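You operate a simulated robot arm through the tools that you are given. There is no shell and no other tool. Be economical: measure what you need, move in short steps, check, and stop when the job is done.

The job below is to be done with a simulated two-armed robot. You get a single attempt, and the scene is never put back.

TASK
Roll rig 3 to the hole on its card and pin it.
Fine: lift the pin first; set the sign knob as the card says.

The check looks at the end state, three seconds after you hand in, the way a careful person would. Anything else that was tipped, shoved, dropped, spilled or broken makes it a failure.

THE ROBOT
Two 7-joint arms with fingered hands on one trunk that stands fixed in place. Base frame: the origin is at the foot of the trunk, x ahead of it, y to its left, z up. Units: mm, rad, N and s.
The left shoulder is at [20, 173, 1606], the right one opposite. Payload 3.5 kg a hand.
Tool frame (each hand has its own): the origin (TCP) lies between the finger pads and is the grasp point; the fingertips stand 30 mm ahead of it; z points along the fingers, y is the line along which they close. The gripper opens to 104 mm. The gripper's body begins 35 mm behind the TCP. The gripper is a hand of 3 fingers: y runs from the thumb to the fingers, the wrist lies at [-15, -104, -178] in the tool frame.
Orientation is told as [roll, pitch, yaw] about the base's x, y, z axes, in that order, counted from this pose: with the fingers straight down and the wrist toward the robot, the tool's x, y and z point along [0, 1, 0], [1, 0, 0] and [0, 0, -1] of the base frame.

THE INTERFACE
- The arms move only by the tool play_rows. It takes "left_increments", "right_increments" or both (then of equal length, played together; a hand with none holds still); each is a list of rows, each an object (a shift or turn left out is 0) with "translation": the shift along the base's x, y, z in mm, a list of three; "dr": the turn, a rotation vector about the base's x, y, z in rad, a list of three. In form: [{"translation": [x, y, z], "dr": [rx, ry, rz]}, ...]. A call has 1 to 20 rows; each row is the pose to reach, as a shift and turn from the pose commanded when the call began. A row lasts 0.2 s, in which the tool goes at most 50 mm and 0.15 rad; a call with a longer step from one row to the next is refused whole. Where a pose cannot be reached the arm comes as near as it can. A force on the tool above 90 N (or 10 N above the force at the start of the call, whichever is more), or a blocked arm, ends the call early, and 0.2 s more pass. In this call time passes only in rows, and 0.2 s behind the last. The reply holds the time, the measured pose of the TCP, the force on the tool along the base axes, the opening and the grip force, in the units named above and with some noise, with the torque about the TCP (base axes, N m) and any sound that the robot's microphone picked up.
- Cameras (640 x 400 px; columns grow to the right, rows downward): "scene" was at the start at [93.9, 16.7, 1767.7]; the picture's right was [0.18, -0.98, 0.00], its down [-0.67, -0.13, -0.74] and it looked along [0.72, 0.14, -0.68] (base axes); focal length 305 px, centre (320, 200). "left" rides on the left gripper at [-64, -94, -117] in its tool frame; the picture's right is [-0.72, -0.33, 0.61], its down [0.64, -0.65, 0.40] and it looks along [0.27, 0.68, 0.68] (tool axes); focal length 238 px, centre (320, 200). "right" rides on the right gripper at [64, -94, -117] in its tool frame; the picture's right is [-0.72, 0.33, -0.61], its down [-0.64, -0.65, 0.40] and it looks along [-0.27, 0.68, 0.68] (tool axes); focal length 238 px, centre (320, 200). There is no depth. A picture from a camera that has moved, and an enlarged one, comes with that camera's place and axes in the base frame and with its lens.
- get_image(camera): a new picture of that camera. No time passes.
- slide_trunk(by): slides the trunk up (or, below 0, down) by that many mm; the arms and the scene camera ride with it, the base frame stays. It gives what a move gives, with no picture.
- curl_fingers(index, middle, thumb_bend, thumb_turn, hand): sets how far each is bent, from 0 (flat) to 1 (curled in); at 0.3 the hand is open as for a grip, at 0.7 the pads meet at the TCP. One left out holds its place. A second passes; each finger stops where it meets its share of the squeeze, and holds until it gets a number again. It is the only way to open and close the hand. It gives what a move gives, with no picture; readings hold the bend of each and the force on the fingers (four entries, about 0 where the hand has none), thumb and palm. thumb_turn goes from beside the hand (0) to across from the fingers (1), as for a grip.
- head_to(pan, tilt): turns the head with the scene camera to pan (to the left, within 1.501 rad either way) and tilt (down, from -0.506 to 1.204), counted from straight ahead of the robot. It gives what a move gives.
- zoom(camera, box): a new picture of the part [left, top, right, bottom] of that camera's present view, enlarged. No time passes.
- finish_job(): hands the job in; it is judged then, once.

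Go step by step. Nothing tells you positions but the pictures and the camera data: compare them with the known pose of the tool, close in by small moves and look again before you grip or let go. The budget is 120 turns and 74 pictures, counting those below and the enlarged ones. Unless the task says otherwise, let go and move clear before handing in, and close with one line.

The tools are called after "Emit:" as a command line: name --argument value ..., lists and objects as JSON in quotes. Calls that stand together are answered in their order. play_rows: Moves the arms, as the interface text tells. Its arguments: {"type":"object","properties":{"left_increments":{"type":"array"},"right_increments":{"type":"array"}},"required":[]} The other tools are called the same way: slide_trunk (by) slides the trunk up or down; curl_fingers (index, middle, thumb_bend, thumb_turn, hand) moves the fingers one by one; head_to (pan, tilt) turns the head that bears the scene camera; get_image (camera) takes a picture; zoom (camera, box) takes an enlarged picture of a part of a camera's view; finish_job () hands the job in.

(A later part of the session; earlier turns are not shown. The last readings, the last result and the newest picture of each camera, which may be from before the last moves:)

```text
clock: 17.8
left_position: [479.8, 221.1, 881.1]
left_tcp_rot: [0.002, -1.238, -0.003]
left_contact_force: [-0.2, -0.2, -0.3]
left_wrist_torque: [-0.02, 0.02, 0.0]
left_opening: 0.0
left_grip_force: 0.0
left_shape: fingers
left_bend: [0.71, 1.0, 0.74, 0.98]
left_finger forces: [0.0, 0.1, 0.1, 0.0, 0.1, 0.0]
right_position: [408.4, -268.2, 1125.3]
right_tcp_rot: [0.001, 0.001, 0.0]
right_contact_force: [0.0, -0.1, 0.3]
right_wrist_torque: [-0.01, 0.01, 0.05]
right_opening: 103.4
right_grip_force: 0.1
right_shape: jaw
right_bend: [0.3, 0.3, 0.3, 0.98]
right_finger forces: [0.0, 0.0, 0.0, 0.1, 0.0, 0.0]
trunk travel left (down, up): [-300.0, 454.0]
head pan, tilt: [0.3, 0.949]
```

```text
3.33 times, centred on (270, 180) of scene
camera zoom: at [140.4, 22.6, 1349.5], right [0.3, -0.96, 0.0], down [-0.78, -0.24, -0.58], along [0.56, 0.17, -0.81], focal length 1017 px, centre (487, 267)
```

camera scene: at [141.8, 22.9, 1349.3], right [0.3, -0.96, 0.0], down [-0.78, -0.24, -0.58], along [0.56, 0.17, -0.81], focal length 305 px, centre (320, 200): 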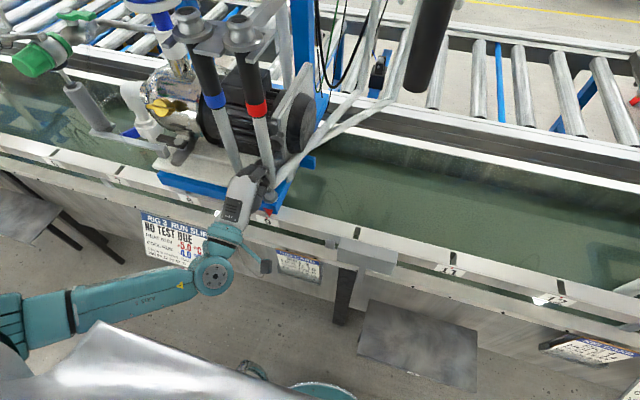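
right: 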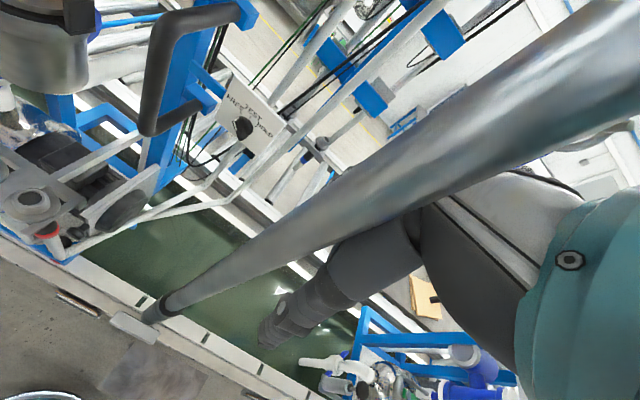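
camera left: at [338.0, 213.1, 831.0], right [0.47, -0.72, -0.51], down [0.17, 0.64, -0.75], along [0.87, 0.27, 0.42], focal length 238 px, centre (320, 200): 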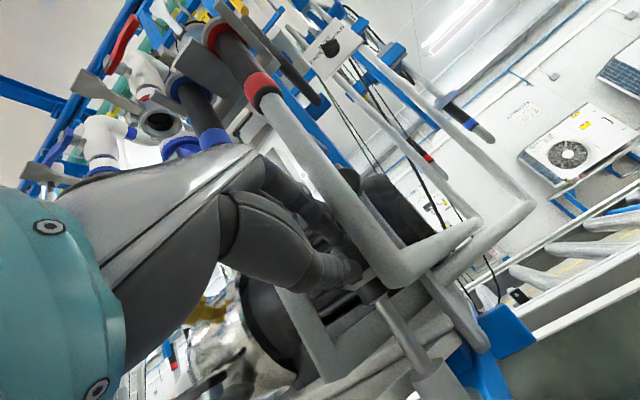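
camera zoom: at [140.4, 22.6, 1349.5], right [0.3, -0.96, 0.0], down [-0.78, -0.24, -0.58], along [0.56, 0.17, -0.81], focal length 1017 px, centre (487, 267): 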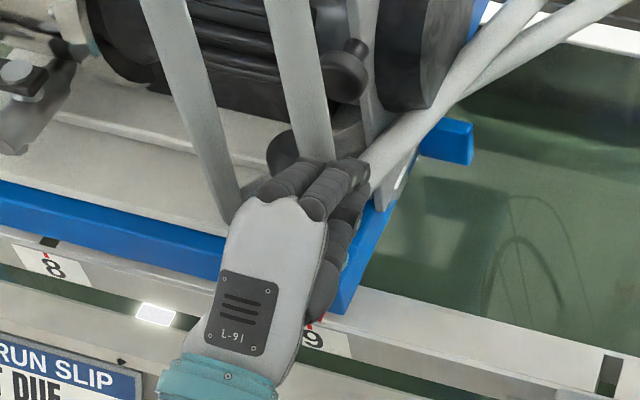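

The fingers slipped off the knob and hang free. I'll draw straight back and look at whether the pin stayed up or fell.

Emit:
play_rows --left_increments '[{"translation": [-10, 0, 0]}, {"translation": [-25, 0, 0]}, {"translation": [-45, 0, 0]}, {"translation": [-65, 20, 0]}, {"translation": [-85, 50, 0]}]'

Emit:
zoom --camera "left" --box '[320, 180, 520, 340]'

Emit:
zoom --camera "scene" --box '[200, 120, 340, 240]'

```text
clock: 19.0
left_position: [394.8, 273.2, 880.0]
left_tcp_rot: [-0.004, -1.236, 0.0]
left_contact_force: [-0.2, -0.4, 0.1]
left_wrist_torque: [0.02, -0.01, -0.02]
left_opening: 0.1
left_grip_force: 0.0
left_shape: fingers
left_bend: [0.71, 1.0, 0.74, 0.98]
left_finger forces: [0.1, 0.1, 0.0, 0.0, 0.0, 0.0]
right_position: [408.1, -267.5, 1126.2]
right_tcp_rot: [-0.001, 0.002, -0.001]
right_contact_force: [0.5, 0.2, 0.3]
right_wrist_torque: [0.0, 0.0, -0.01]
right_opening: 103.8
right_grip_force: 0.2
right_shape: jaw
right_bend: [0.3, 0.3, 0.3, 0.98]
right_finger forces: [0.0, 0.0, 0.1, 0.0, 0.1, 0.0]
trunk travel left (down, up): [-300.0, 454.0]
head pan, tilt: [0.3, 0.949]
```

```text
2.50 times, centred on (420, 260) of left
camera zoom: at [253.9, 207.9, 828.3], right [0.47, -0.72, -0.51], down [0.17, 0.64, -0.75], along [0.87, 0.27, 0.42], focal length 596 px, centre (70, 50)
```

zoom: 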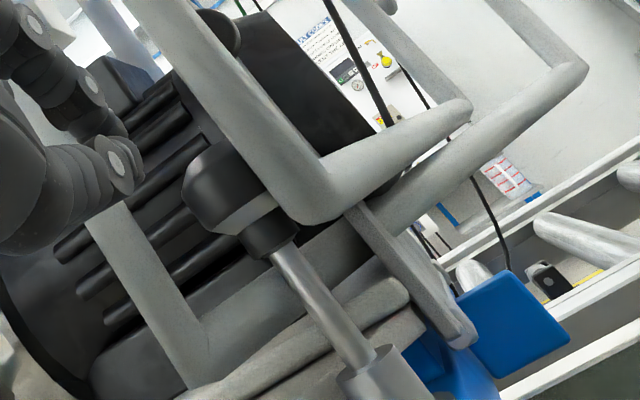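

```text
3.33 times, centred on (270, 180) of scene
camera zoom: at [140.2, 22.9, 1349.5], right [0.3, -0.96, 0.0], down [-0.78, -0.24, -0.58], along [0.56, 0.17, -0.81], focal length 1017 px, centre (487, 267)
```

zoom: 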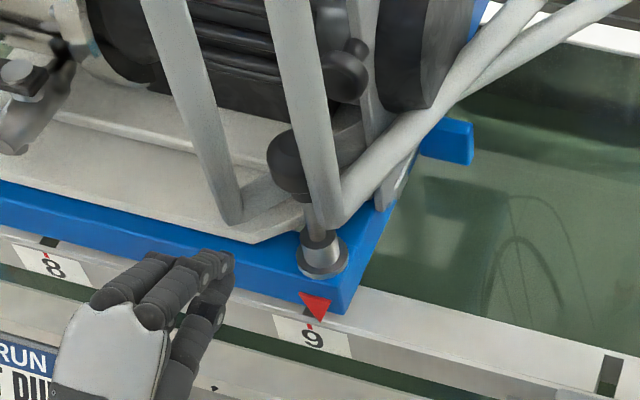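

The pin is resting up, out of its slot, and the rig stands about 10 mm past 9, so it can now be rolled. I'll place the closed left hand on the +y side of the left front tube to push low; the pole should clear the ports by about 18 mm, which I'll watch.

Emit:
play_rows --left_increments '[{"translation": [0, 45, 0]}, {"translation": [0, 90, -10]}, {"translation": [40, 92, -20]}, {"translation": [80, 92, -20]}, {"translation": [97, 92, -20]}]'

Emit:
get_image --camera "scene"

Emit:
zoom --camera "left" --box '[240, 130, 480, 330]'

```text
clock: 20.2
left_position: [492.9, 363.7, 859.5]
left_tcp_rot: [0.002, -1.235, -0.002]
left_contact_force: [0.6, 0.6, -0.5]
left_wrist_torque: [0.0, 0.0, -0.01]
left_opening: 0.0
left_grip_force: 0.0
left_shape: fingers
left_bend: [0.71, 1.0, 0.74, 0.98]
left_finger forces: [0.0, 0.0, 0.0, 0.0, 0.0, 0.0]
right_position: [408.3, -266.5, 1126.4]
right_tcp_rot: [0.002, 0.001, 0.001]
right_contact_force: [-0.1, -0.3, 0.1]
right_wrist_torque: [0.04, 0.0, 0.01]
right_opening: 103.6
right_grip_force: 0.0
right_shape: jaw
right_bend: [0.3, 0.3, 0.3, 0.98]
right_finger forces: [0.0, 0.0, 0.0, 0.1, 0.0, 0.0]
trunk travel left (down, up): [-300.0, 454.0]
head pan, tilt: [0.3, 0.949]
```

```text
32 pictures are left
camera scene: at [140.5, 22.8, 1349.5], right [0.3, -0.96, 0.0], down [-0.78, -0.24, -0.58], along [0.56, 0.17, -0.81], focal length 305 px, centre (320, 200)
```

scene: 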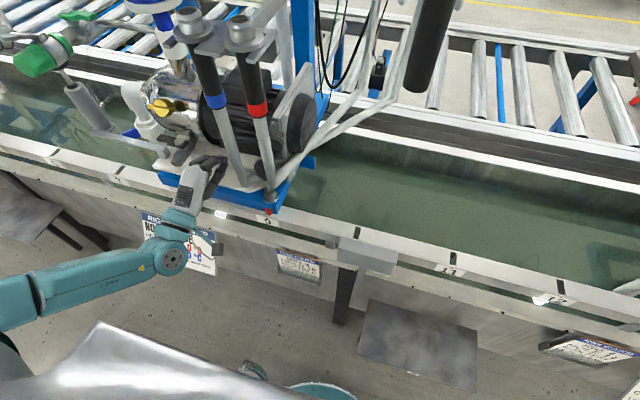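

```text
2.00 times, centred on (360, 230) of left
camera zoom: at [352.1, 298.9, 808.2], right [0.47, -0.72, -0.51], down [0.17, 0.64, -0.75], along [0.87, 0.27, 0.42], focal length 477 px, centre (240, 140)
```

zoom: 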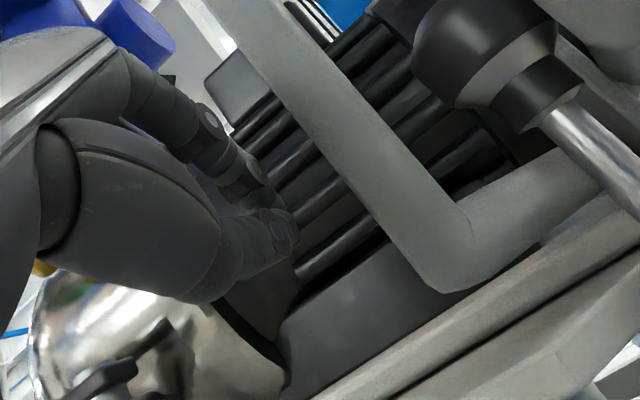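

The closed fingers are beside the tube. Pushing −y slowly, about 70 mm of rig travel, then checking.

Emit:
play_rows --left_increments '[{"translation": [0, -15, 0]}, {"translation": [0, -25, 0]}, {"translation": [0, -32, 0]}, {"translation": [0, -39, 0]}, {"translation": [0, -46, 0]}, {"translation": [0, -54, 0]}, {"translation": [0, -62, 0]}, {"translation": [0, -70, 0]}, {"translation": [0, -78, 0]}, {"translation": [0, -86, 0]}, {"translation": [0, -94, 0]}, {"translation": [0, -100, 0]}]'

Emit:
get_image --camera "scene"

```text
clock: 22.8
left_position: [491.5, 261.6, 859.0]
left_tcp_rot: [-0.005, -1.236, 0.001]
left_contact_force: [0.1, 0.2, 0.6]
left_wrist_torque: [0.02, 0.02, 0.0]
left_opening: 0.0
left_grip_force: 0.1
left_shape: fingers
left_bend: [0.71, 1.0, 0.74, 0.98]
left_finger forces: [0.1, 0.0, 0.0, 0.0, 0.0, 0.1]
right_position: [407.7, -266.9, 1126.7]
right_tcp_rot: [0.001, 0.001, -0.001]
right_contact_force: [0.2, 0.2, -0.2]
right_wrist_torque: [-0.03, 0.01, -0.01]
right_opening: 104.0
right_grip_force: 0.1
right_shape: jaw
right_bend: [0.3, 0.3, 0.3, 0.98]
right_finger forces: [0.1, 0.1, 0.1, 0.1, 0.1, 0.1]
trunk travel left (down, up): [-300.0, 454.0]
head pan, tilt: [0.3, 0.949]
```

```text
30 pictures are left
camera scene: at [140.3, 23.2, 1349.5], right [0.3, -0.96, 0.0], down [-0.78, -0.24, -0.58], along [0.56, 0.17, -0.81], focal length 305 px, centre (320, 200)
```

scene: 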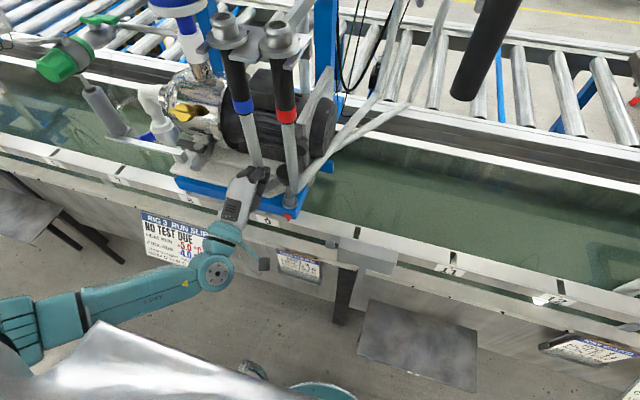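

The rig rolls easily, and the hanging pole travels with it, so it belongs to the rig. It will come near the right hand, so I'll move that hand farther right, then continue pushing.

Emit:
play_rows --right_increments '[{"translation": [0, -40, 0]}, {"translation": [0, -80, 0]}, {"translation": [0, -120, 0]}, {"translation": [0, -150, 0]}]'

Emit:
play_rows --left_increments '[{"translation": [0, -8, 0]}, {"translation": [0, -16, 0]}, {"translation": [0, -24, 0]}, {"translation": [0, -32, 0]}, {"translation": [0, -40, 0]}, {"translation": [0, -48, 0]}, {"translation": [0, -56, 0]}, {"translation": [0, -64, 0]}, {"translation": [0, -72, 0]}, {"translation": [0, -80, 0]}, {"translation": [0, -88, 0]}, {"translation": [0, -96, 0]}, {"translation": [0, -104, 0]}, {"translation": [0, -110, 0]}, {"translation": [0, -115, 0]}, {"translation": [0, -120, 0]}]'

Emit:
get_image --camera "scene"

```text
clock: 23.8
left_position: [491.6, 264.0, 859.9]
left_tcp_rot: [-0.001, -1.235, -0.003]
left_contact_force: [-0.3, -0.2, -1.4]
left_wrist_torque: [-0.05, -0.02, 0.01]
left_opening: 0.0
left_grip_force: 0.1
left_shape: fingers
left_bend: [0.71, 1.0, 0.74, 0.98]
left_finger forces: [0.1, 0.1, 0.1, 0.0, 0.0, 0.0]
right_position: [409.9, -415.7, 1125.5]
right_tcp_rot: [0.001, 0.001, 0.001]
right_contact_force: [0.5, -0.6, -0.3]
right_wrist_torque: [-0.01, -0.02, 0.02]
right_opening: 103.7
right_grip_force: 0.0
right_shape: jaw
right_bend: [0.3, 0.3, 0.3, 0.98]
right_finger forces: [0.0, 0.0, 0.0, 0.0, 0.0, 0.0]
trunk travel left (down, up): [-300.0, 454.0]
head pan, tilt: [0.3, 0.949]
```

```text
clock: 27.2
left_position: [491.8, 142.6, 859.8]
left_tcp_rot: [-0.003, -1.235, -0.001]
left_contact_force: [0.9, 0.1, 0.5]
left_wrist_torque: [0.0, -0.06, 0.0]
left_opening: 0.0
left_grip_force: 0.0
left_shape: fingers
left_bend: [0.71, 1.0, 0.75, 0.98]
left_finger forces: [0.0, 0.0, 0.0, 0.0, 0.1, 0.0]
right_position: [410.6, -415.9, 1125.6]
right_tcp_rot: [0.0, 0.002, 0.001]
right_contact_force: [0.4, 0.3, -0.4]
right_wrist_torque: [-0.05, -0.03, 0.0]
right_opening: 103.8
right_grip_force: 0.0
right_shape: jaw
right_bend: [0.3, 0.3, 0.3, 0.98]
right_finger forces: [0.0, 0.1, 0.1, 0.0, 0.0, 0.0]
trunk travel left (down, up): [-300.0, 454.0]
head pan, tilt: [0.3, 0.949]
```

```text
29 pictures are left
camera scene: at [140.4, 22.9, 1349.5], right [0.3, -0.96, 0.0], down [-0.78, -0.24, -0.58], along [0.56, 0.17, -0.81], focal length 305 px, centre (320, 200)
```

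scene: 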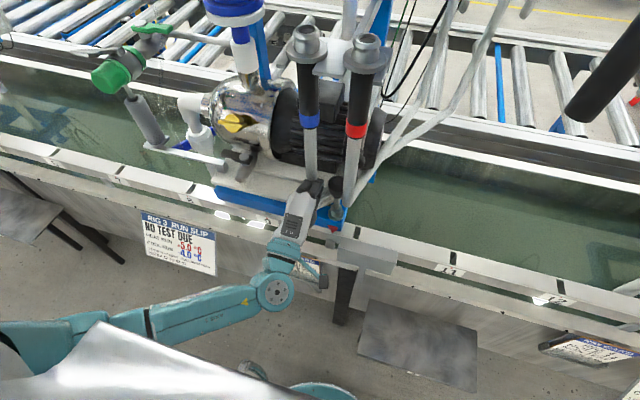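

Close to hole 10 now. Zooming to measure what remains and see the pin.

Emit:
zoom --camera "scene" --box '[280, 160, 420, 280]'

```text
3.33 times, centred on (350, 220) of scene
camera zoom: at [140.4, 22.9, 1349.5], right [0.3, -0.96, 0.0], down [-0.78, -0.24, -0.58], along [0.56, 0.17, -0.81], focal length 1017 px, centre (220, 133)
```

zoom: 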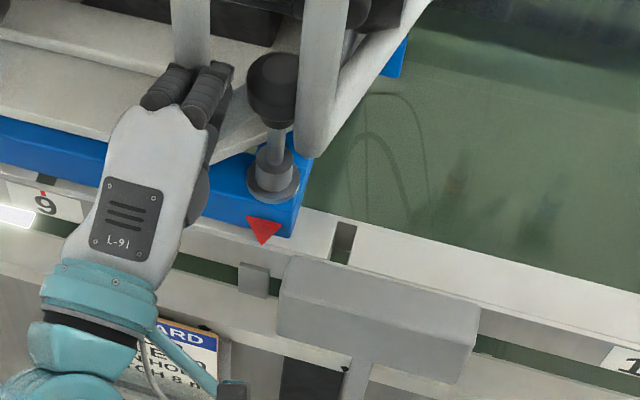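

About 54 mm remain. I'll push 44 mm, then creep in 2 mm rows so that the pin can drop.

Emit:
play_rows --left_increments '[{"translation": [0, -6, 0]}, {"translation": [0, -12, 0]}, {"translation": [0, -18, 0]}, {"translation": [0, -24, 0]}, {"translation": [0, -30, 0]}, {"translation": [0, -34, 0]}, {"translation": [0, -37, 0]}, {"translation": [0, -39, 0]}, {"translation": [0, -41, 0]}, {"translation": [0, -43, 0]}]'

Emit:
zoom --camera "scene" --box '[280, 160, 420, 280]'

```text
clock: 29.4
left_position: [492.5, 100.2, 861.2]
left_tcp_rot: [0.001, -1.236, -0.002]
left_contact_force: [0.4, 0.7, 0.3]
left_wrist_torque: [0.01, 0.0, -0.02]
left_opening: 0.3
left_grip_force: 0.1
left_shape: fingers
left_bend: [0.71, 1.0, 0.75, 0.98]
left_finger forces: [0.1, 0.1, 0.0, 0.0, 0.1, 0.1]
right_position: [410.4, -417.9, 1127.1]
right_tcp_rot: [0.0, 0.001, 0.001]
right_contact_force: [0.1, 0.8, 0.1]
right_wrist_torque: [-0.02, 0.04, 0.0]
right_opening: 103.8
right_grip_force: 0.1
right_shape: jaw
right_bend: [0.3, 0.3, 0.3, 0.98]
right_finger forces: [0.0, 0.0, 0.0, 0.0, 0.0, 0.1]
trunk travel left (down, up): [-300.0, 454.0]
head pan, tilt: [0.3, 0.949]
```

```text
3.33 times, centred on (350, 220) of scene
camera zoom: at [140.4, 22.8, 1349.5], right [0.3, -0.96, 0.0], down [-0.78, -0.24, -0.58], along [0.56, 0.17, -0.81], focal length 1017 px, centre (220, 133)
```

zoom: 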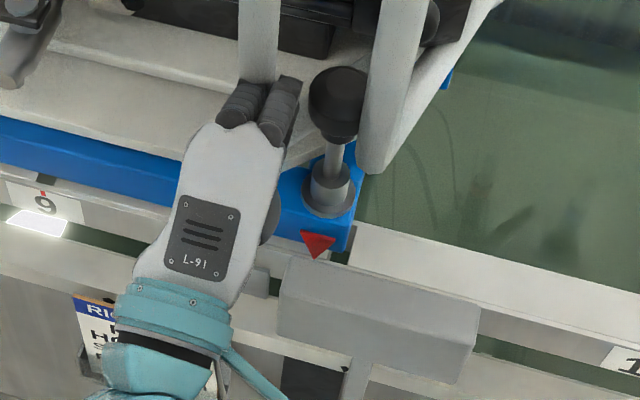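

About 15 mm remain. Creeping on in 2 mm rows.

Emit:
play_rows --left_increments '[{"translation": [0, -2, 0]}, {"translation": [0, -4, 0]}, {"translation": [0, -6, 0]}, {"translation": [0, -8, 0]}, {"translation": [0, -9.5, 0]}, {"translation": [0, -11, 0]}, {"translation": [0, -12.5, 0]}]'

Emit:
zoom --camera "scene" --box '[280, 160, 420, 280]'

```text
clock: 31.0
left_position: [492.1, 88.1, 859.2]
left_tcp_rot: [-0.003, -1.236, -0.001]
left_contact_force: [0.3, 8.4, 1.4]
left_wrist_torque: [-0.03, -0.03, 0.2]
left_opening: 0.1
left_grip_force: 2.5
left_shape: fingers
left_bend: [0.71, 1.0, 0.75, 0.98]
left_finger forces: [4.2, 0.0, 0.1, 0.1, 0.1, 0.0]
right_position: [410.8, -416.4, 1126.3]
right_tcp_rot: [0.0, 0.001, 0.0]
right_contact_force: [-0.8, 0.0, 0.0]
right_wrist_torque: [0.01, -0.01, -0.03]
right_opening: 103.7
right_grip_force: 0.0
right_shape: jaw
right_bend: [0.3, 0.3, 0.3, 0.98]
right_finger forces: [0.1, 0.0, 0.0, 0.0, 0.1, 0.0]
trunk travel left (down, up): [-300.0, 454.0]
head pan, tilt: [0.3, 0.949]
```

```text
3.33 times, centred on (350, 220) of scene
camera zoom: at [140.3, 23.8, 1349.5], right [0.3, -0.96, 0.0], down [-0.78, -0.24, -0.58], along [0.56, 0.17, -0.81], focal length 1017 px, centre (220, 133)
```

zoom: 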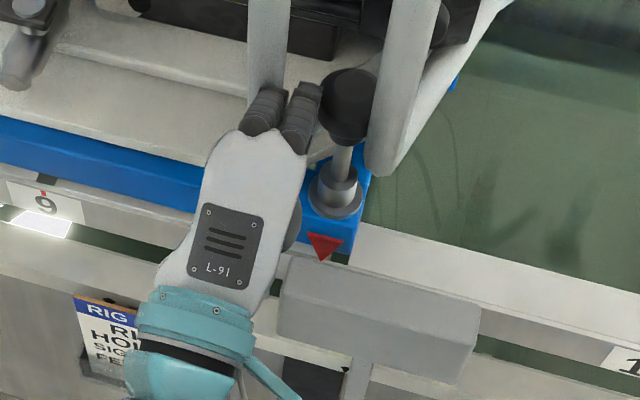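

Now in contact with about 8 N; about 10 mm remain. Continuing.

Emit:
play_rows --left_increments '[{"translation": [0, -1.5, 0]}, {"translation": [0, -3, 0]}, {"translation": [0, -4.5, 0]}, {"translation": [0, -6, 0]}, {"translation": [0, -7.5, 0]}]'

Emit:
zoom --camera "scene" --box '[280, 160, 420, 280]'

```text
clock: 32.2
left_position: [492.8, 79.5, 859.8]
left_tcp_rot: [-0.002, -1.236, -0.003]
left_contact_force: [0.0, 5.2, -0.3]
left_wrist_torque: [0.01, -0.02, 0.13]
left_opening: 0.0
left_grip_force: 0.8
left_shape: fingers
left_bend: [0.71, 1.0, 0.75, 0.98]
left_finger forces: [2.9, 0.0, 0.0, 0.0, 0.0, 0.0]
right_position: [411.2, -416.4, 1126.3]
right_tcp_rot: [-0.001, 0.0, -0.001]
right_contact_force: [0.5, -0.2, -0.5]
right_wrist_torque: [-0.01, -0.01, 0.02]
right_opening: 103.6
right_grip_force: 0.0
right_shape: jaw
right_bend: [0.3, 0.3, 0.3, 0.98]
right_finger forces: [0.0, 0.0, 0.0, 0.0, 0.1, 0.1]
trunk travel left (down, up): [-300.0, 454.0]
head pan, tilt: [0.3, 0.949]
```

```text
3.33 times, centred on (350, 220) of scene
camera zoom: at [140.4, 23.5, 1349.5], right [0.3, -0.96, 0.0], down [-0.78, -0.24, -0.58], along [0.56, 0.17, -0.81], focal length 1017 px, centre (220, 133)
```

zoom: 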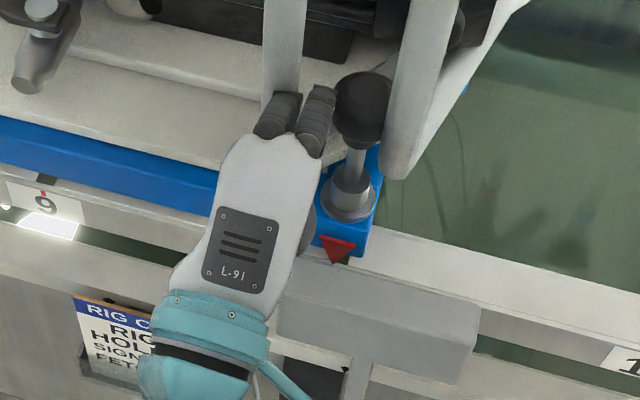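

The pointer is within a millimetre or so of hole 10, but the pin has not dropped yet. I'll nudge another 1.5 mm.

Emit:
play_rows --left_increments '[{"translation": [0, -0.8, 0]}, {"translation": [0, -1.6, 0]}, {"translation": [0, -1.6, 0]}]'

Emit:
zoom --camera "scene" --box '[310, 170, 390, 240]'

```text
clock: 33.0
left_position: [492.6, 78.7, 861.2]
left_tcp_rot: [-0.002, -1.237, 0.003]
left_contact_force: [-3.6, 7.5, 0.9]
left_wrist_torque: [0.02, -0.11, 0.13]
left_opening: 0.0
left_grip_force: 2.7
left_shape: fingers
left_bend: [0.71, 1.0, 0.75, 0.98]
left_finger forces: [5.4, 0.0, 0.0, 0.0, 0.0, 0.0]
right_position: [410.4, -416.4, 1126.0]
right_tcp_rot: [0.0, 0.001, 0.0]
right_contact_force: [-0.5, 0.2, -0.6]
right_wrist_torque: [-0.03, 0.02, 0.0]
right_opening: 103.6
right_grip_force: 0.0
right_shape: jaw
right_bend: [0.3, 0.3, 0.3, 0.98]
right_finger forces: [0.0, 0.1, 0.0, 0.0, 0.0, 0.0]
trunk travel left (down, up): [-300.0, 454.0]
head pan, tilt: [0.3, 0.949]
```

```text
5.71 times, centred on (350, 205) of scene
camera zoom: at [139.9, 23.7, 1349.6], right [0.3, -0.96, 0.0], down [-0.78, -0.24, -0.58], along [0.56, 0.17, -0.81], focal length 1744 px, centre (149, 171)
```

zoom: 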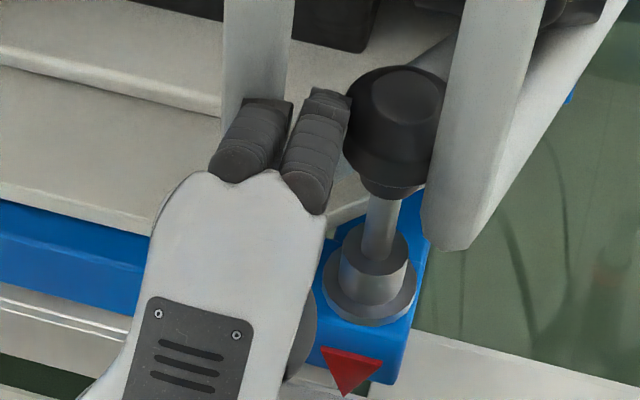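

The fingers turn out to be pressing sideways on the knob head, which binds the pin. I'll ease off +y and see if it drops.

Emit:
play_rows --left_increments '[{"translation": [0, 2, 0]}, {"translation": [0, 5, 0]}, {"translation": [-10, 6, 0]}, {"translation": [-30, 6, 0]}, {"translation": [-50, 6, 0]}]'

Emit:
zoom --camera "scene" --box '[310, 165, 410, 255]'

```text
clock: 34.2
left_position: [442.2, 84.6, 859.5]
left_tcp_rot: [0.003, -1.237, -0.004]
left_contact_force: [0.3, -0.3, -0.9]
left_wrist_torque: [0.0, 0.01, -0.02]
left_opening: 0.0
left_grip_force: 0.2
left_shape: fingers
left_bend: [0.71, 1.0, 0.75, 0.98]
left_finger forces: [0.0, 0.0, 0.0, 0.0, 0.0, 0.0]
right_position: [408.7, -417.1, 1125.4]
right_tcp_rot: [-0.001, 0.002, 0.001]
right_contact_force: [0.0, -0.1, 0.2]
right_wrist_torque: [0.02, -0.01, -0.01]
right_opening: 103.7
right_grip_force: 0.0
right_shape: jaw
right_bend: [0.3, 0.3, 0.3, 0.98]
right_finger forces: [0.0, 0.0, 0.1, 0.0, 0.1, 0.1]
trunk travel left (down, up): [-300.0, 454.0]
head pan, tilt: [0.3, 0.949]
```

```text
4.44 times, centred on (360, 210) of scene
camera zoom: at [140.2, 22.8, 1349.5], right [0.3, -0.96, 0.0], down [-0.78, -0.24, -0.58], along [0.56, 0.17, -0.81], focal length 1357 px, centre (142, 156)
```

zoom: 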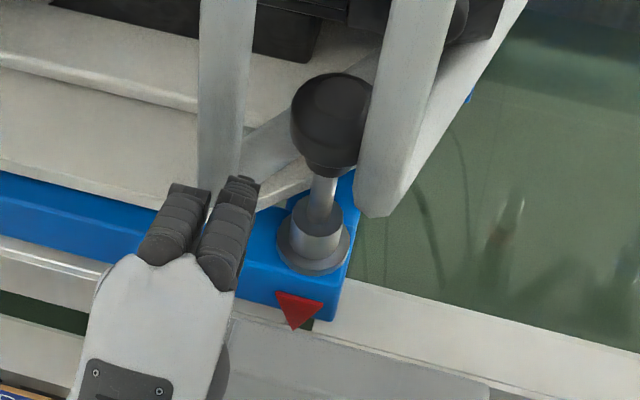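

The pin is still up; the slot edge shows just right of the pointer. Zooming in to compare with the alignment seen at hole 9.

Emit:
zoom --camera "scene" --box '[335, 215, 375, 245]'

```text
13.33 times, centred on (355, 230) of scene
camera zoom: at [140.2, 22.8, 1349.5], right [0.3, -0.96, 0.0], down [-0.78, -0.24, -0.58], along [0.56, 0.17, -0.81], focal length 4070 px, centre (-147, -200)
```

zoom: 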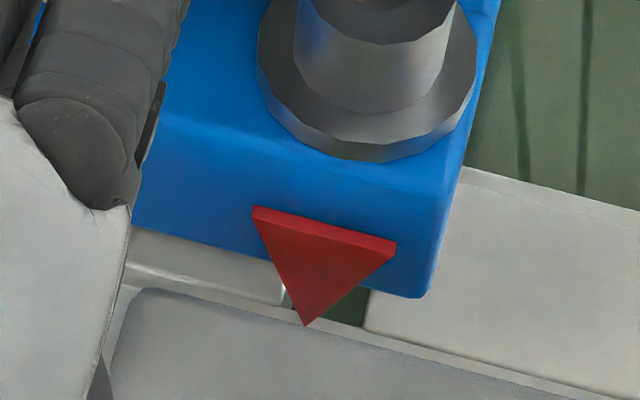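

Alignment looks about 1.5–2 mm short. I'll straighten the index, go left of the tube and reach deeper, so this time the push bears on the tube and not the knob.

Emit:
play_rows --left_increments '[{"translation": [-5, 25, 0]}, {"translation": [-5, 50, 0]}]'

Emit:
curl_fingers --hand "left" --index 0.4

Emit:
play_rows --left_increments '[{"translation": [20, 0, 0]}, {"translation": [40, 0, 0]}, {"translation": [62, 0, 0]}]'

Emit:
zoom --camera "scene" --box '[280, 150, 400, 250]'

```text
clock: 34.8
left_position: [435.1, 134.2, 859.5]
left_tcp_rot: [-0.002, -1.237, 0.001]
left_contact_force: [-0.4, -0.1, 0.3]
left_wrist_torque: [-0.01, 0.02, 0.0]
left_opening: 0.0
left_grip_force: 0.0
left_shape: fingers
left_bend: [0.71, 1.0, 0.75, 0.98]
left_finger forces: [0.0, 0.1, 0.0, 0.0, 0.1, 0.1]
right_position: [410.1, -416.7, 1126.4]
right_tcp_rot: [0.001, 0.002, 0.0]
right_contact_force: [-0.8, -0.6, 0.3]
right_wrist_torque: [-0.03, -0.01, 0.0]
right_opening: 103.9
right_grip_force: 0.1
right_shape: jaw
right_bend: [0.3, 0.3, 0.3, 0.98]
right_finger forces: [0.1, 0.0, 0.1, 0.0, 0.0, 0.0]
trunk travel left (down, up): [-300.0, 454.0]
head pan, tilt: [0.3, 0.949]
```

```text
clock: 35.8
left_position: [436.8, 134.7, 859.8]
left_tcp_rot: [0.0, -1.236, 0.0]
left_contact_force: [-0.1, -0.6, 0.9]
left_wrist_torque: [0.01, 0.04, -0.01]
left_opening: 22.8
left_grip_force: 0.0
left_shape: fingers
left_bend: [0.4, 1.0, 0.8, 0.98]
left_finger forces: [0.0, 0.1, 0.0, 0.1, 0.0, 0.0]
right_position: [409.7, -416.9, 1125.1]
right_tcp_rot: [0.0, 0.002, 0.0]
right_contact_force: [0.2, -0.1, -0.2]
right_wrist_torque: [-0.01, -0.02, -0.02]
right_opening: 103.4
right_grip_force: 0.1
right_shape: jaw
right_bend: [0.3, 0.3, 0.3, 0.98]
right_finger forces: [0.0, 0.0, 0.1, 0.0, 0.0, 0.0]
trunk travel left (down, up): [-300.0, 454.0]
head pan, tilt: [0.3, 0.949]
```

```text
clock: 36.6
left_position: [499.8, 134.1, 861.4]
left_tcp_rot: [0.003, -1.235, -0.001]
left_contact_force: [-0.6, 0.6, 0.3]
left_wrist_torque: [0.03, 0.02, -0.05]
left_opening: 22.8
left_grip_force: 0.1
left_shape: fingers
left_bend: [0.4, 1.0, 0.8, 0.98]
left_finger forces: [0.0, 0.0, 0.0, 0.0, 0.0, 0.0]
right_position: [410.4, -416.7, 1126.0]
right_tcp_rot: [-0.002, 0.003, 0.0]
right_contact_force: [0.5, -0.2, -0.5]
right_wrist_torque: [-0.03, -0.01, -0.01]
right_opening: 103.6
right_grip_force: 0.1
right_shape: jaw
right_bend: [0.3, 0.3, 0.3, 0.98]
right_finger forces: [0.0, 0.0, 0.0, 0.0, 0.0, 0.0]
trunk travel left (down, up): [-300.0, 454.0]
head pan, tilt: [0.3, 0.949]
```

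```text
4.00 times, centred on (340, 200) of scene
camera zoom: at [140.6, 22.8, 1349.5], right [0.3, -0.96, 0.0], down [-0.78, -0.24, -0.58], along [0.56, 0.17, -0.81], focal length 1221 px, centre (240, 200)
```

zoom: 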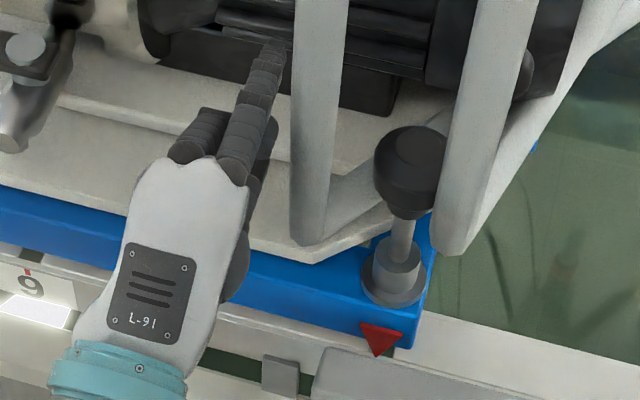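

The index is now clearly on the tube's left side. Closing the gap and creeping.

Emit:
play_rows --left_increments '[{"translation": [0, -6, 0]}, {"translation": [0, -10, 0]}, {"translation": [0, -12, 0]}, {"translation": [0, -14, 0]}, {"translation": [0, -15, 0]}]'

```text
clock: 37.8
left_position: [500.3, 119.7, 860.5]
left_tcp_rot: [0.002, -1.235, -0.003]
left_contact_force: [0.5, -0.3, 1.0]
left_wrist_torque: [-0.01, 0.01, 0.0]
left_opening: 22.8
left_grip_force: 0.1
left_shape: fingers
left_bend: [0.4, 1.0, 0.8, 0.98]
left_finger forces: [0.0, 0.0, 0.0, 0.1, 0.0, 0.1]
right_position: [410.3, -417.0, 1126.7]
right_tcp_rot: [0.0, 0.001, 0.0]
right_contact_force: [-0.2, -0.2, -0.3]
right_wrist_torque: [-0.01, 0.01, 0.03]
right_opening: 103.8
right_grip_force: 0.2
right_shape: jaw
right_bend: [0.3, 0.3, 0.3, 0.98]
right_finger forces: [0.0, 0.0, 0.0, 0.1, 0.1, 0.0]
trunk travel left (down, up): [-300.0, 454.0]
head pan, tilt: [0.3, 0.949]
```

No contact yet; another few millimetres, 1 mm at a time.

Emit:
play_rows --left_increments '[{"translation": [0, -1.5, 0]}, {"translation": [0, -3, 0]}, {"translation": [0, -4.5, 0]}, {"translation": [0, -6, 0]}]'

Emit:
zoom --camera "scene" --box '[280, 150, 400, 250]'

```text
clock: 38.8
left_position: [499.6, 113.3, 861.5]
left_tcp_rot: [0.002, -1.236, -0.001]
left_contact_force: [0.3, -0.2, 0.4]
left_wrist_torque: [0.0, 0.03, 0.04]
left_opening: 22.6
left_grip_force: 0.0
left_shape: fingers
left_bend: [0.4, 1.0, 0.8, 0.98]
left_finger forces: [0.0, 0.1, 0.0, 0.1, 0.0, 0.1]
right_position: [410.8, -416.5, 1125.3]
right_tcp_rot: [0.001, 0.001, 0.0]
right_contact_force: [0.0, -0.1, 0.1]
right_wrist_torque: [0.01, 0.05, 0.0]
right_opening: 103.5
right_grip_force: 0.0
right_shape: jaw
right_bend: [0.3, 0.3, 0.3, 0.98]
right_finger forces: [0.0, 0.0, 0.0, 0.1, 0.1, 0.0]
trunk travel left (down, up): [-300.0, 454.0]
head pan, tilt: [0.3, 0.949]
```

```text
4.00 times, centred on (340, 200) of scene
camera zoom: at [140.4, 22.8, 1349.5], right [0.3, -0.96, 0.0], down [-0.78, -0.24, -0.58], along [0.56, 0.17, -0.81], focal length 1221 px, centre (240, 200)
```

zoom: 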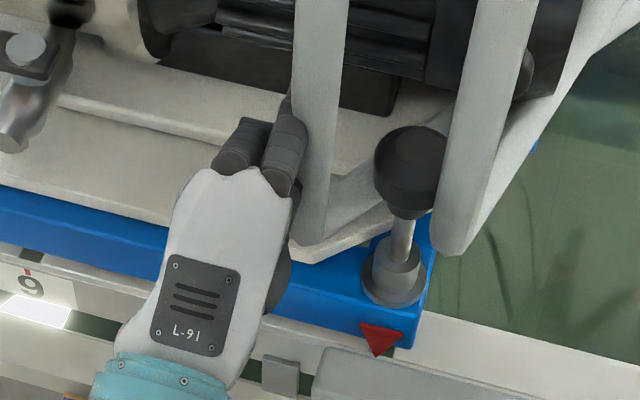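

The finger is nearly at the tube. A few more millimetres.

Emit:
play_rows --left_increments '[{"translation": [0, -1, 0]}, {"translation": [0, -2, 0]}, {"translation": [0, -3, 0]}, {"translation": [0, -4, 0]}]'

```text
clock: 39.8
left_position: [499.7, 111.1, 860.0]
left_tcp_rot: [0.001, -1.237, -0.002]
left_contact_force: [0.0, -0.3, -0.9]
left_wrist_torque: [0.0, 0.0, 0.01]
left_opening: 22.8
left_grip_force: 0.0
left_shape: fingers
left_bend: [0.4, 1.0, 0.8, 0.98]
left_finger forces: [0.0, 0.0, 0.0, 0.0, 0.1, 0.0]
right_position: [410.6, -416.5, 1126.9]
right_tcp_rot: [-0.001, 0.002, 0.0]
right_contact_force: [-0.5, -0.3, -0.3]
right_wrist_torque: [-0.01, -0.01, 0.0]
right_opening: 103.7
right_grip_force: 0.1
right_shape: jaw
right_bend: [0.3, 0.3, 0.3, 0.98]
right_finger forces: [0.1, 0.0, 0.0, 0.1, 0.0, 0.1]
trunk travel left (down, up): [-300.0, 454.0]
head pan, tilt: [0.3, 0.949]
```

Still no load. Continuing in small steps.

Emit:
play_rows --left_increments '[{"translation": [0, -1, 0]}, {"translation": [0, -2, 0]}, {"translation": [0, -3, 0]}, {"translation": [0, -4, 0]}]'

Emit:
zoom --camera "scene" --box '[280, 150, 400, 250]'

```text
clock: 40.8
left_position: [500.8, 106.1, 859.2]
left_tcp_rot: [0.001, -1.236, -0.002]
left_contact_force: [-0.3, -1.0, 0.1]
left_wrist_torque: [-0.02, -0.02, -0.01]
left_opening: 22.5
left_grip_force: 0.0
left_shape: fingers
left_bend: [0.4, 1.0, 0.8, 0.98]
left_finger forces: [0.1, 0.1, 0.1, 0.1, 0.0, 0.0]
right_position: [410.4, -415.8, 1125.4]
right_tcp_rot: [0.0, 0.003, 0.0]
right_contact_force: [-0.2, -0.8, -0.3]
right_wrist_torque: [0.01, -0.02, 0.02]
right_opening: 103.6
right_grip_force: 0.0
right_shape: jaw
right_bend: [0.3, 0.3, 0.3, 0.98]
right_finger forces: [0.0, 0.0, 0.1, 0.1, 0.0, 0.0]
trunk travel left (down, up): [-300.0, 454.0]
head pan, tilt: [0.3, 0.949]
```

```text
4.00 times, centred on (340, 200) of scene
camera zoom: at [140.4, 22.8, 1349.5], right [0.3, -0.96, 0.0], down [-0.78, -0.24, -0.58], along [0.56, 0.17, -0.81], focal length 1221 px, centre (240, 200)
```

zoom: 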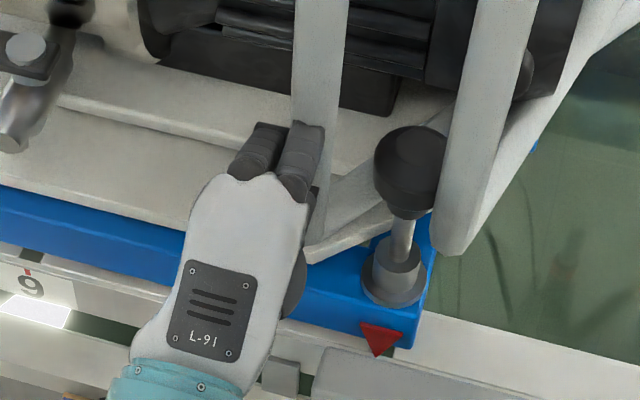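

The index passes the tube with no force at all, so the tube gives no bearing; the knob head does. I'll back out, close the finger, nudge the head about 2 mm and release again so the pin can fall.

Emit:
play_rows --left_increments '[{"translation": [-20, 3, 0]}, {"translation": [-40, 3, 0]}, {"translation": [-60, 0, 0]}]'

Emit:
curl_fingers --hand "left" --index 0.71 --thumb_bend 0.74

Emit:
play_rows --left_increments '[{"translation": [25, -4, 0]}, {"translation": [52, -10, 0]}, {"translation": [52, -18, 0]}, {"translation": [52, -24, 0]}, {"translation": [52, -26, 0]}, {"translation": [52, -28, 0]}, {"translation": [52, -29.5, 0]}]'

```text
clock: 41.6
left_position: [438.9, 107.7, 859.5]
left_tcp_rot: [0.001, -1.238, -0.005]
left_contact_force: [-1.1, -0.6, -0.6]
left_wrist_torque: [0.01, -0.01, 0.0]
left_opening: 22.8
left_grip_force: 0.0
left_shape: fingers
left_bend: [0.4, 1.0, 0.8, 0.98]
left_finger forces: [0.0, 0.0, 0.0, 0.0, 0.1, 0.0]
right_position: [409.3, -417.5, 1127.3]
right_tcp_rot: [0.0, 0.002, 0.0]
right_contact_force: [0.4, 0.1, -0.3]
right_wrist_torque: [0.01, 0.0, -0.01]
right_opening: 103.7
right_grip_force: 0.0
right_shape: jaw
right_bend: [0.3, 0.3, 0.3, 0.98]
right_finger forces: [0.1, 0.0, 0.1, 0.1, 0.0, 0.1]
trunk travel left (down, up): [-300.0, 454.0]
head pan, tilt: [0.3, 0.949]
```

```text
clock: 42.6
left_position: [439.4, 107.5, 859.4]
left_tcp_rot: [0.001, -1.235, -0.003]
left_contact_force: [0.1, -0.3, 0.7]
left_wrist_torque: [0.02, -0.02, -0.01]
left_opening: 0.1
left_grip_force: 0.1
left_shape: fingers
left_bend: [0.68, 1.0, 0.74, 0.97]
left_finger forces: [0.0, 0.0, 0.0, 0.0, 0.0, 0.0]
right_position: [410.4, -416.9, 1124.3]
right_tcp_rot: [0.001, 0.002, 0.001]
right_contact_force: [-0.7, 0.0, -0.2]
right_wrist_torque: [-0.02, 0.0, -0.02]
right_opening: 103.8
right_grip_force: 0.0
right_shape: jaw
right_bend: [0.3, 0.3, 0.3, 0.98]
right_finger forces: [0.0, 0.1, 0.1, 0.1, 0.2, 0.0]
trunk travel left (down, up): [-300.0, 454.0]
head pan, tilt: [0.3, 0.949]
```

```text
clock: 44.2
left_position: [491.4, 79.1, 860.1]
left_tcp_rot: [0.001, -1.236, 0.001]
left_contact_force: [-1.7, 6.3, 0.7]
left_wrist_torque: [-0.04, 0.01, 0.12]
left_opening: 0.1
left_grip_force: 3.7
left_shape: fingers
left_bend: [0.68, 1.0, 0.74, 0.98]
left_finger forces: [8.0, 0.1, 0.0, 0.0, 0.0, 0.0]
right_position: [411.1, -415.7, 1127.7]
right_tcp_rot: [0.001, 0.003, 0.0]
right_contact_force: [0.4, 0.0, 1.2]
right_wrist_torque: [0.01, -0.03, 0.01]
right_opening: 103.6
right_grip_force: 0.1
right_shape: jaw
right_bend: [0.3, 0.3, 0.3, 0.98]
right_finger forces: [0.1, 0.1, 0.1, 0.1, 0.1, 0.1]
trunk travel left (down, up): [-300.0, 454.0]
head pan, tilt: [0.3, 0.949]
```

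In contact at 6 N. Two more millimetres, then release.

Emit:
play_rows --left_increments '[{"translation": [0, -1, 0]}, {"translation": [0, -2, 0]}]'

Emit:
play_rows --left_increments '[{"translation": [0, 3, 0]}, {"translation": [0, 8, 0]}, {"translation": [0, 12, 0]}]'

Emit:
zoom --camera "scene" --box '[330, 170, 390, 240]'

```text
clock: 44.8
left_position: [490.2, 75.9, 860.5]
left_tcp_rot: [-0.002, -1.238, 0.004]
left_contact_force: [-2.7, 12.1, 1.3]
left_wrist_torque: [-0.05, -0.07, 0.24]
left_opening: 0.2
left_grip_force: 6.8
left_shape: fingers
left_bend: [0.68, 1.0, 0.74, 0.98]
left_finger forces: [12.9, 0.0, 0.0, 0.1, 0.0, 0.0]
right_position: [410.1, -415.9, 1126.3]
right_tcp_rot: [-0.001, 0.003, 0.0]
right_contact_force: [-0.1, 0.1, 0.0]
right_wrist_torque: [0.01, 0.02, 0.03]
right_opening: 103.6
right_grip_force: 0.1
right_shape: jaw
right_bend: [0.3, 0.3, 0.3, 0.98]
right_finger forces: [0.0, 0.0, 0.0, 0.0, 0.1, 0.0]
trunk travel left (down, up): [-300.0, 454.0]
head pan, tilt: [0.3, 0.949]
```

```text
clock: 45.6
left_position: [490.3, 86.9, 860.1]
left_tcp_rot: [0.0, -1.236, 0.0]
left_contact_force: [-0.1, -0.3, -0.2]
left_wrist_torque: [-0.01, -0.02, -0.03]
left_opening: 0.4
left_grip_force: 0.0
left_shape: fingers
left_bend: [0.68, 1.0, 0.74, 0.97]
left_finger forces: [0.0, 0.0, 0.0, 0.0, 0.1, 0.0]
right_position: [409.9, -417.0, 1126.5]
right_tcp_rot: [-0.001, 0.003, 0.001]
right_contact_force: [0.3, 0.1, 0.4]
right_wrist_torque: [0.03, -0.01, -0.01]
right_opening: 103.6
right_grip_force: 0.0
right_shape: jaw
right_bend: [0.3, 0.3, 0.3, 0.98]
right_finger forces: [0.0, 0.0, 0.0, 0.0, 0.1, 0.0]
trunk travel left (down, up): [-300.0, 454.0]
head pan, tilt: [0.3, 0.949]
```

```text
5.71 times, centred on (360, 205) of scene
camera zoom: at [140.4, 22.7, 1349.5], right [0.3, -0.96, 0.0], down [-0.78, -0.24, -0.58], along [0.56, 0.17, -0.81], focal length 1744 px, centre (91, 171)
```

zoom: 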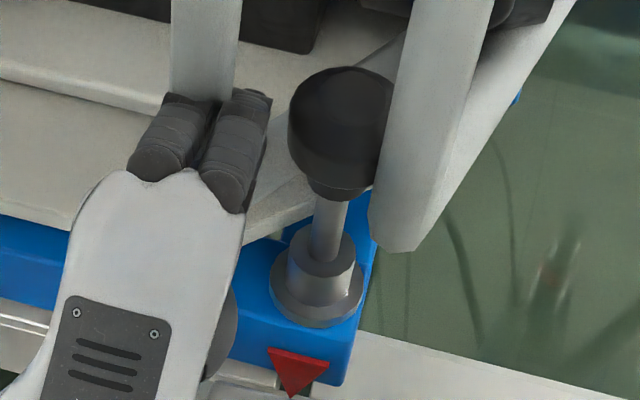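

It moved about 2 mm. Zooming on the slot again.

Emit:
zoom --camera "scene" --box '[335, 215, 375, 245]'

```text
13.33 times, centred on (355, 230) of scene
camera zoom: at [140.4, 22.7, 1349.5], right [0.3, -0.96, 0.0], down [-0.78, -0.24, -0.58], along [0.56, 0.17, -0.81], focal length 4070 px, centre (-147, -200)
```

zoom: 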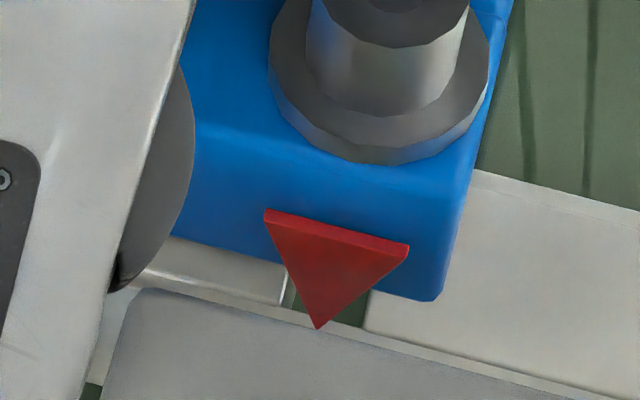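

Now centred on the slot within a millimetre. I'll bring the closed fingertips over the head and press it gently down.

Emit:
play_rows --left_increments '[{"translation": [-20, 0, 20]}, {"translation": [-20, 0, 55]}, {"translation": [0, -20, 62]}, {"translation": [5, -40, 62]}, {"translation": [5, -40, 50]}, {"translation": [5, -40, 42]}, {"translation": [5, -40, 36]}, {"translation": [5, -40, 30]}]'

Emit:
zoom --camera "scene" --box '[310, 150, 400, 250]'

```text
clock: 47.4
left_position: [496.9, 46.6, 889.9]
left_tcp_rot: [-0.003, -1.239, 0.002]
left_contact_force: [-1.7, 0.6, 3.9]
left_wrist_torque: [0.0, 0.05, 0.02]
left_opening: 0.1
left_grip_force: 3.8
left_shape: fingers
left_bend: [0.67, 1.0, 0.74, 0.98]
left_finger forces: [0.1, 0.0, 0.0, 0.0, 7.4, 0.1]
right_position: [410.8, -417.8, 1126.8]
right_tcp_rot: [-0.001, 0.001, 0.0]
right_contact_force: [0.2, -0.3, -0.3]
right_wrist_torque: [0.03, 0.0, -0.01]
right_opening: 103.6
right_grip_force: 0.0
right_shape: jaw
right_bend: [0.3, 0.3, 0.3, 0.98]
right_finger forces: [0.1, 0.0, 0.0, 0.0, 0.0, 0.0]
trunk travel left (down, up): [-300.0, 454.0]
head pan, tilt: [0.3, 0.949]
```

```text
4.00 times, centred on (355, 200) of scene
camera zoom: at [140.0, 22.9, 1349.6], right [0.3, -0.96, 0.0], down [-0.78, -0.24, -0.58], along [0.56, 0.17, -0.81], focal length 1221 px, centre (180, 200)
```

zoom: 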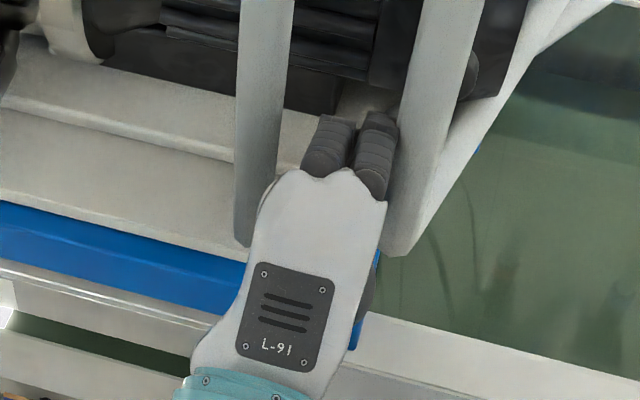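

Contact with the head at z≈890 with about 4 N. I'll press down some millimetres, watching the force.

Emit:
play_rows --left_increments '[{"translation": [0, 0, -2]}, {"translation": [0, 0, -4]}, {"translation": [0, 0, -6]}]'

```text
clock: 48.2
left_position: [495.6, 46.5, 883.4]
left_tcp_rot: [0.003, -1.237, -0.003]
left_contact_force: [0.0, -0.5, 0.7]
left_wrist_torque: [-0.02, 0.0, 0.03]
left_opening: 0.0
left_grip_force: 0.1
left_shape: fingers
left_bend: [0.67, 1.0, 0.73, 0.97]
left_finger forces: [0.0, 0.0, 0.0, 0.0, 0.0, 0.0]
right_position: [410.6, -416.1, 1125.1]
right_tcp_rot: [0.0, 0.001, 0.001]
right_contact_force: [0.1, 0.6, 0.7]
right_wrist_torque: [0.02, -0.02, -0.05]
right_opening: 103.6
right_grip_force: 0.1
right_shape: jaw
right_bend: [0.3, 0.3, 0.3, 0.98]
right_finger forces: [0.1, 0.0, 0.1, 0.1, 0.0, 0.0]
trunk travel left (down, up): [-300.0, 454.0]
head pan, tilt: [0.3, 0.949]
```

The force vanished, so the pin likely dropped. I'll lift off and look.

Emit:
play_rows --left_increments '[{"translation": [-10, 0, 10]}, {"translation": [-30, 0, 20]}, {"translation": [-60, 20, 20]}, {"translation": [-80, 60, 20]}]'

Emit:
zoom --camera "scene" --box '[310, 150, 400, 250]'

```text
clock: 49.2
left_position: [417.4, 107.3, 905.1]
left_tcp_rot: [0.0, -1.236, -0.002]
left_contact_force: [-0.2, 0.4, 0.5]
left_wrist_torque: [0.0, -0.03, -0.01]
left_opening: 0.0
left_grip_force: 0.0
left_shape: fingers
left_bend: [0.67, 1.0, 0.73, 0.97]
left_finger forces: [0.0, 0.0, 0.0, 0.0, 0.1, 0.1]
right_position: [410.5, -416.8, 1127.0]
right_tcp_rot: [0.001, 0.001, -0.001]
right_contact_force: [1.1, -0.5, -0.1]
right_wrist_torque: [0.0, 0.03, -0.01]
right_opening: 103.6
right_grip_force: 0.0
right_shape: jaw
right_bend: [0.3, 0.3, 0.3, 0.98]
right_finger forces: [0.1, 0.0, 0.0, 0.0, 0.1, 0.0]
trunk travel left (down, up): [-300.0, 454.0]
head pan, tilt: [0.3, 0.949]
```

```text
4.00 times, centred on (355, 200) of scene
camera zoom: at [140.2, 23.2, 1349.6], right [0.3, -0.96, 0.0], down [-0.78, -0.24, -0.58], along [0.56, 0.17, -0.81], focal length 1221 px, centre (180, 200)
```

zoom: 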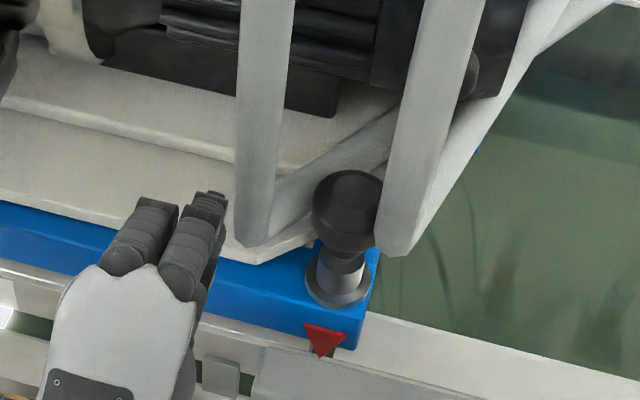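

The pin is seated in hole 10: head down on the collar, as it was at 9. Next is the sign knob, now at about (772, −107, 1282); turning the head to it.

Emit:
play_rows --left_increments '[{"translation": [-30, 40, 0]}, {"translation": [-60, 80, 0]}]'

Emit:
head_to --pan -0.15 --tilt 0.25

Emit:
get_image --camera "scene"

```text
clock: 49.8
left_position: [354.3, 186.8, 907.7]
left_tcp_rot: [-0.001, -1.236, 0.001]
left_contact_force: [-0.2, -0.5, 0.4]
left_wrist_torque: [-0.02, -0.01, -0.04]
left_opening: 0.0
left_grip_force: 0.1
left_shape: fingers
left_bend: [0.67, 1.0, 0.73, 0.97]
left_finger forces: [0.1, 0.0, 0.0, 0.0, 0.0, 0.0]
right_position: [410.0, -416.5, 1125.6]
right_tcp_rot: [0.001, 0.002, 0.0]
right_contact_force: [0.1, 0.5, 0.1]
right_wrist_torque: [0.04, 0.01, -0.02]
right_opening: 103.7
right_grip_force: 0.2
right_shape: jaw
right_bend: [0.3, 0.3, 0.3, 0.98]
right_finger forces: [0.1, 0.1, 0.0, 0.0, 0.1, 0.1]
trunk travel left (down, up): [-300.0, 454.0]
head pan, tilt: [0.3, 0.949]
```

```text
clock: 50.8
left_position: [356.7, 186.4, 906.9]
left_tcp_rot: [0.002, -1.235, -0.002]
left_contact_force: [-0.8, 0.3, 0.4]
left_wrist_torque: [-0.01, 0.0, 0.01]
left_opening: 0.0
left_grip_force: 0.1
left_shape: fingers
left_bend: [0.67, 1.0, 0.73, 0.97]
left_finger forces: [0.0, 0.0, 0.0, 0.0, 0.0, 0.0]
right_position: [409.8, -416.1, 1125.4]
right_tcp_rot: [0.0, 0.0, 0.0]
right_contact_force: [-0.4, -0.7, -0.1]
right_wrist_torque: [0.01, -0.03, 0.03]
right_opening: 103.7
right_grip_force: 0.1
right_shape: jaw
right_bend: [0.3, 0.3, 0.3, 0.98]
right_finger forces: [0.1, 0.0, 0.0, 0.1, 0.0, 0.0]
trunk travel left (down, up): [-300.0, 454.0]
head pan, tilt: [-0.15, 0.25]
```

```text
14 pictures are left
camera scene: at [163.3, -12.6, 1410.1], right [-0.15, -0.99, 0.0], down [-0.24, 0.04, -0.97], along [0.96, -0.14, -0.25], focal length 305 px, centre (320, 200)
```

scene: 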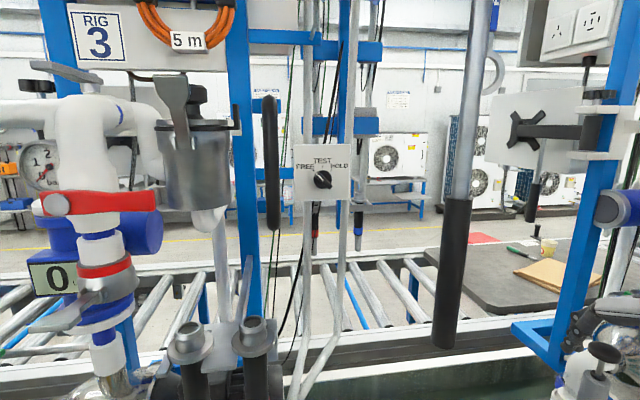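

Only 14 pictures left, so I use them sparingly. One close zoom of the knob.

Emit:
zoom --camera "scene" --box '[285, 135, 361, 211]'

```text
5.26 times, centred on (323, 173) of scene
camera zoom: at [163.3, -12.6, 1410.1], right [-0.15, -0.99, 0.0], down [-0.24, 0.04, -0.97], along [0.96, -0.14, -0.25], focal length 1606 px, centre (304, 342)
```

zoom: 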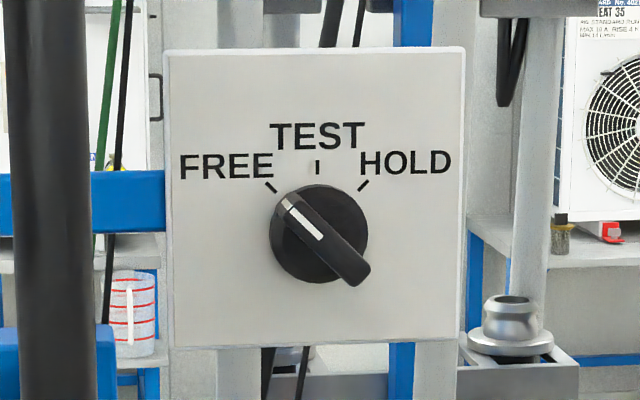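

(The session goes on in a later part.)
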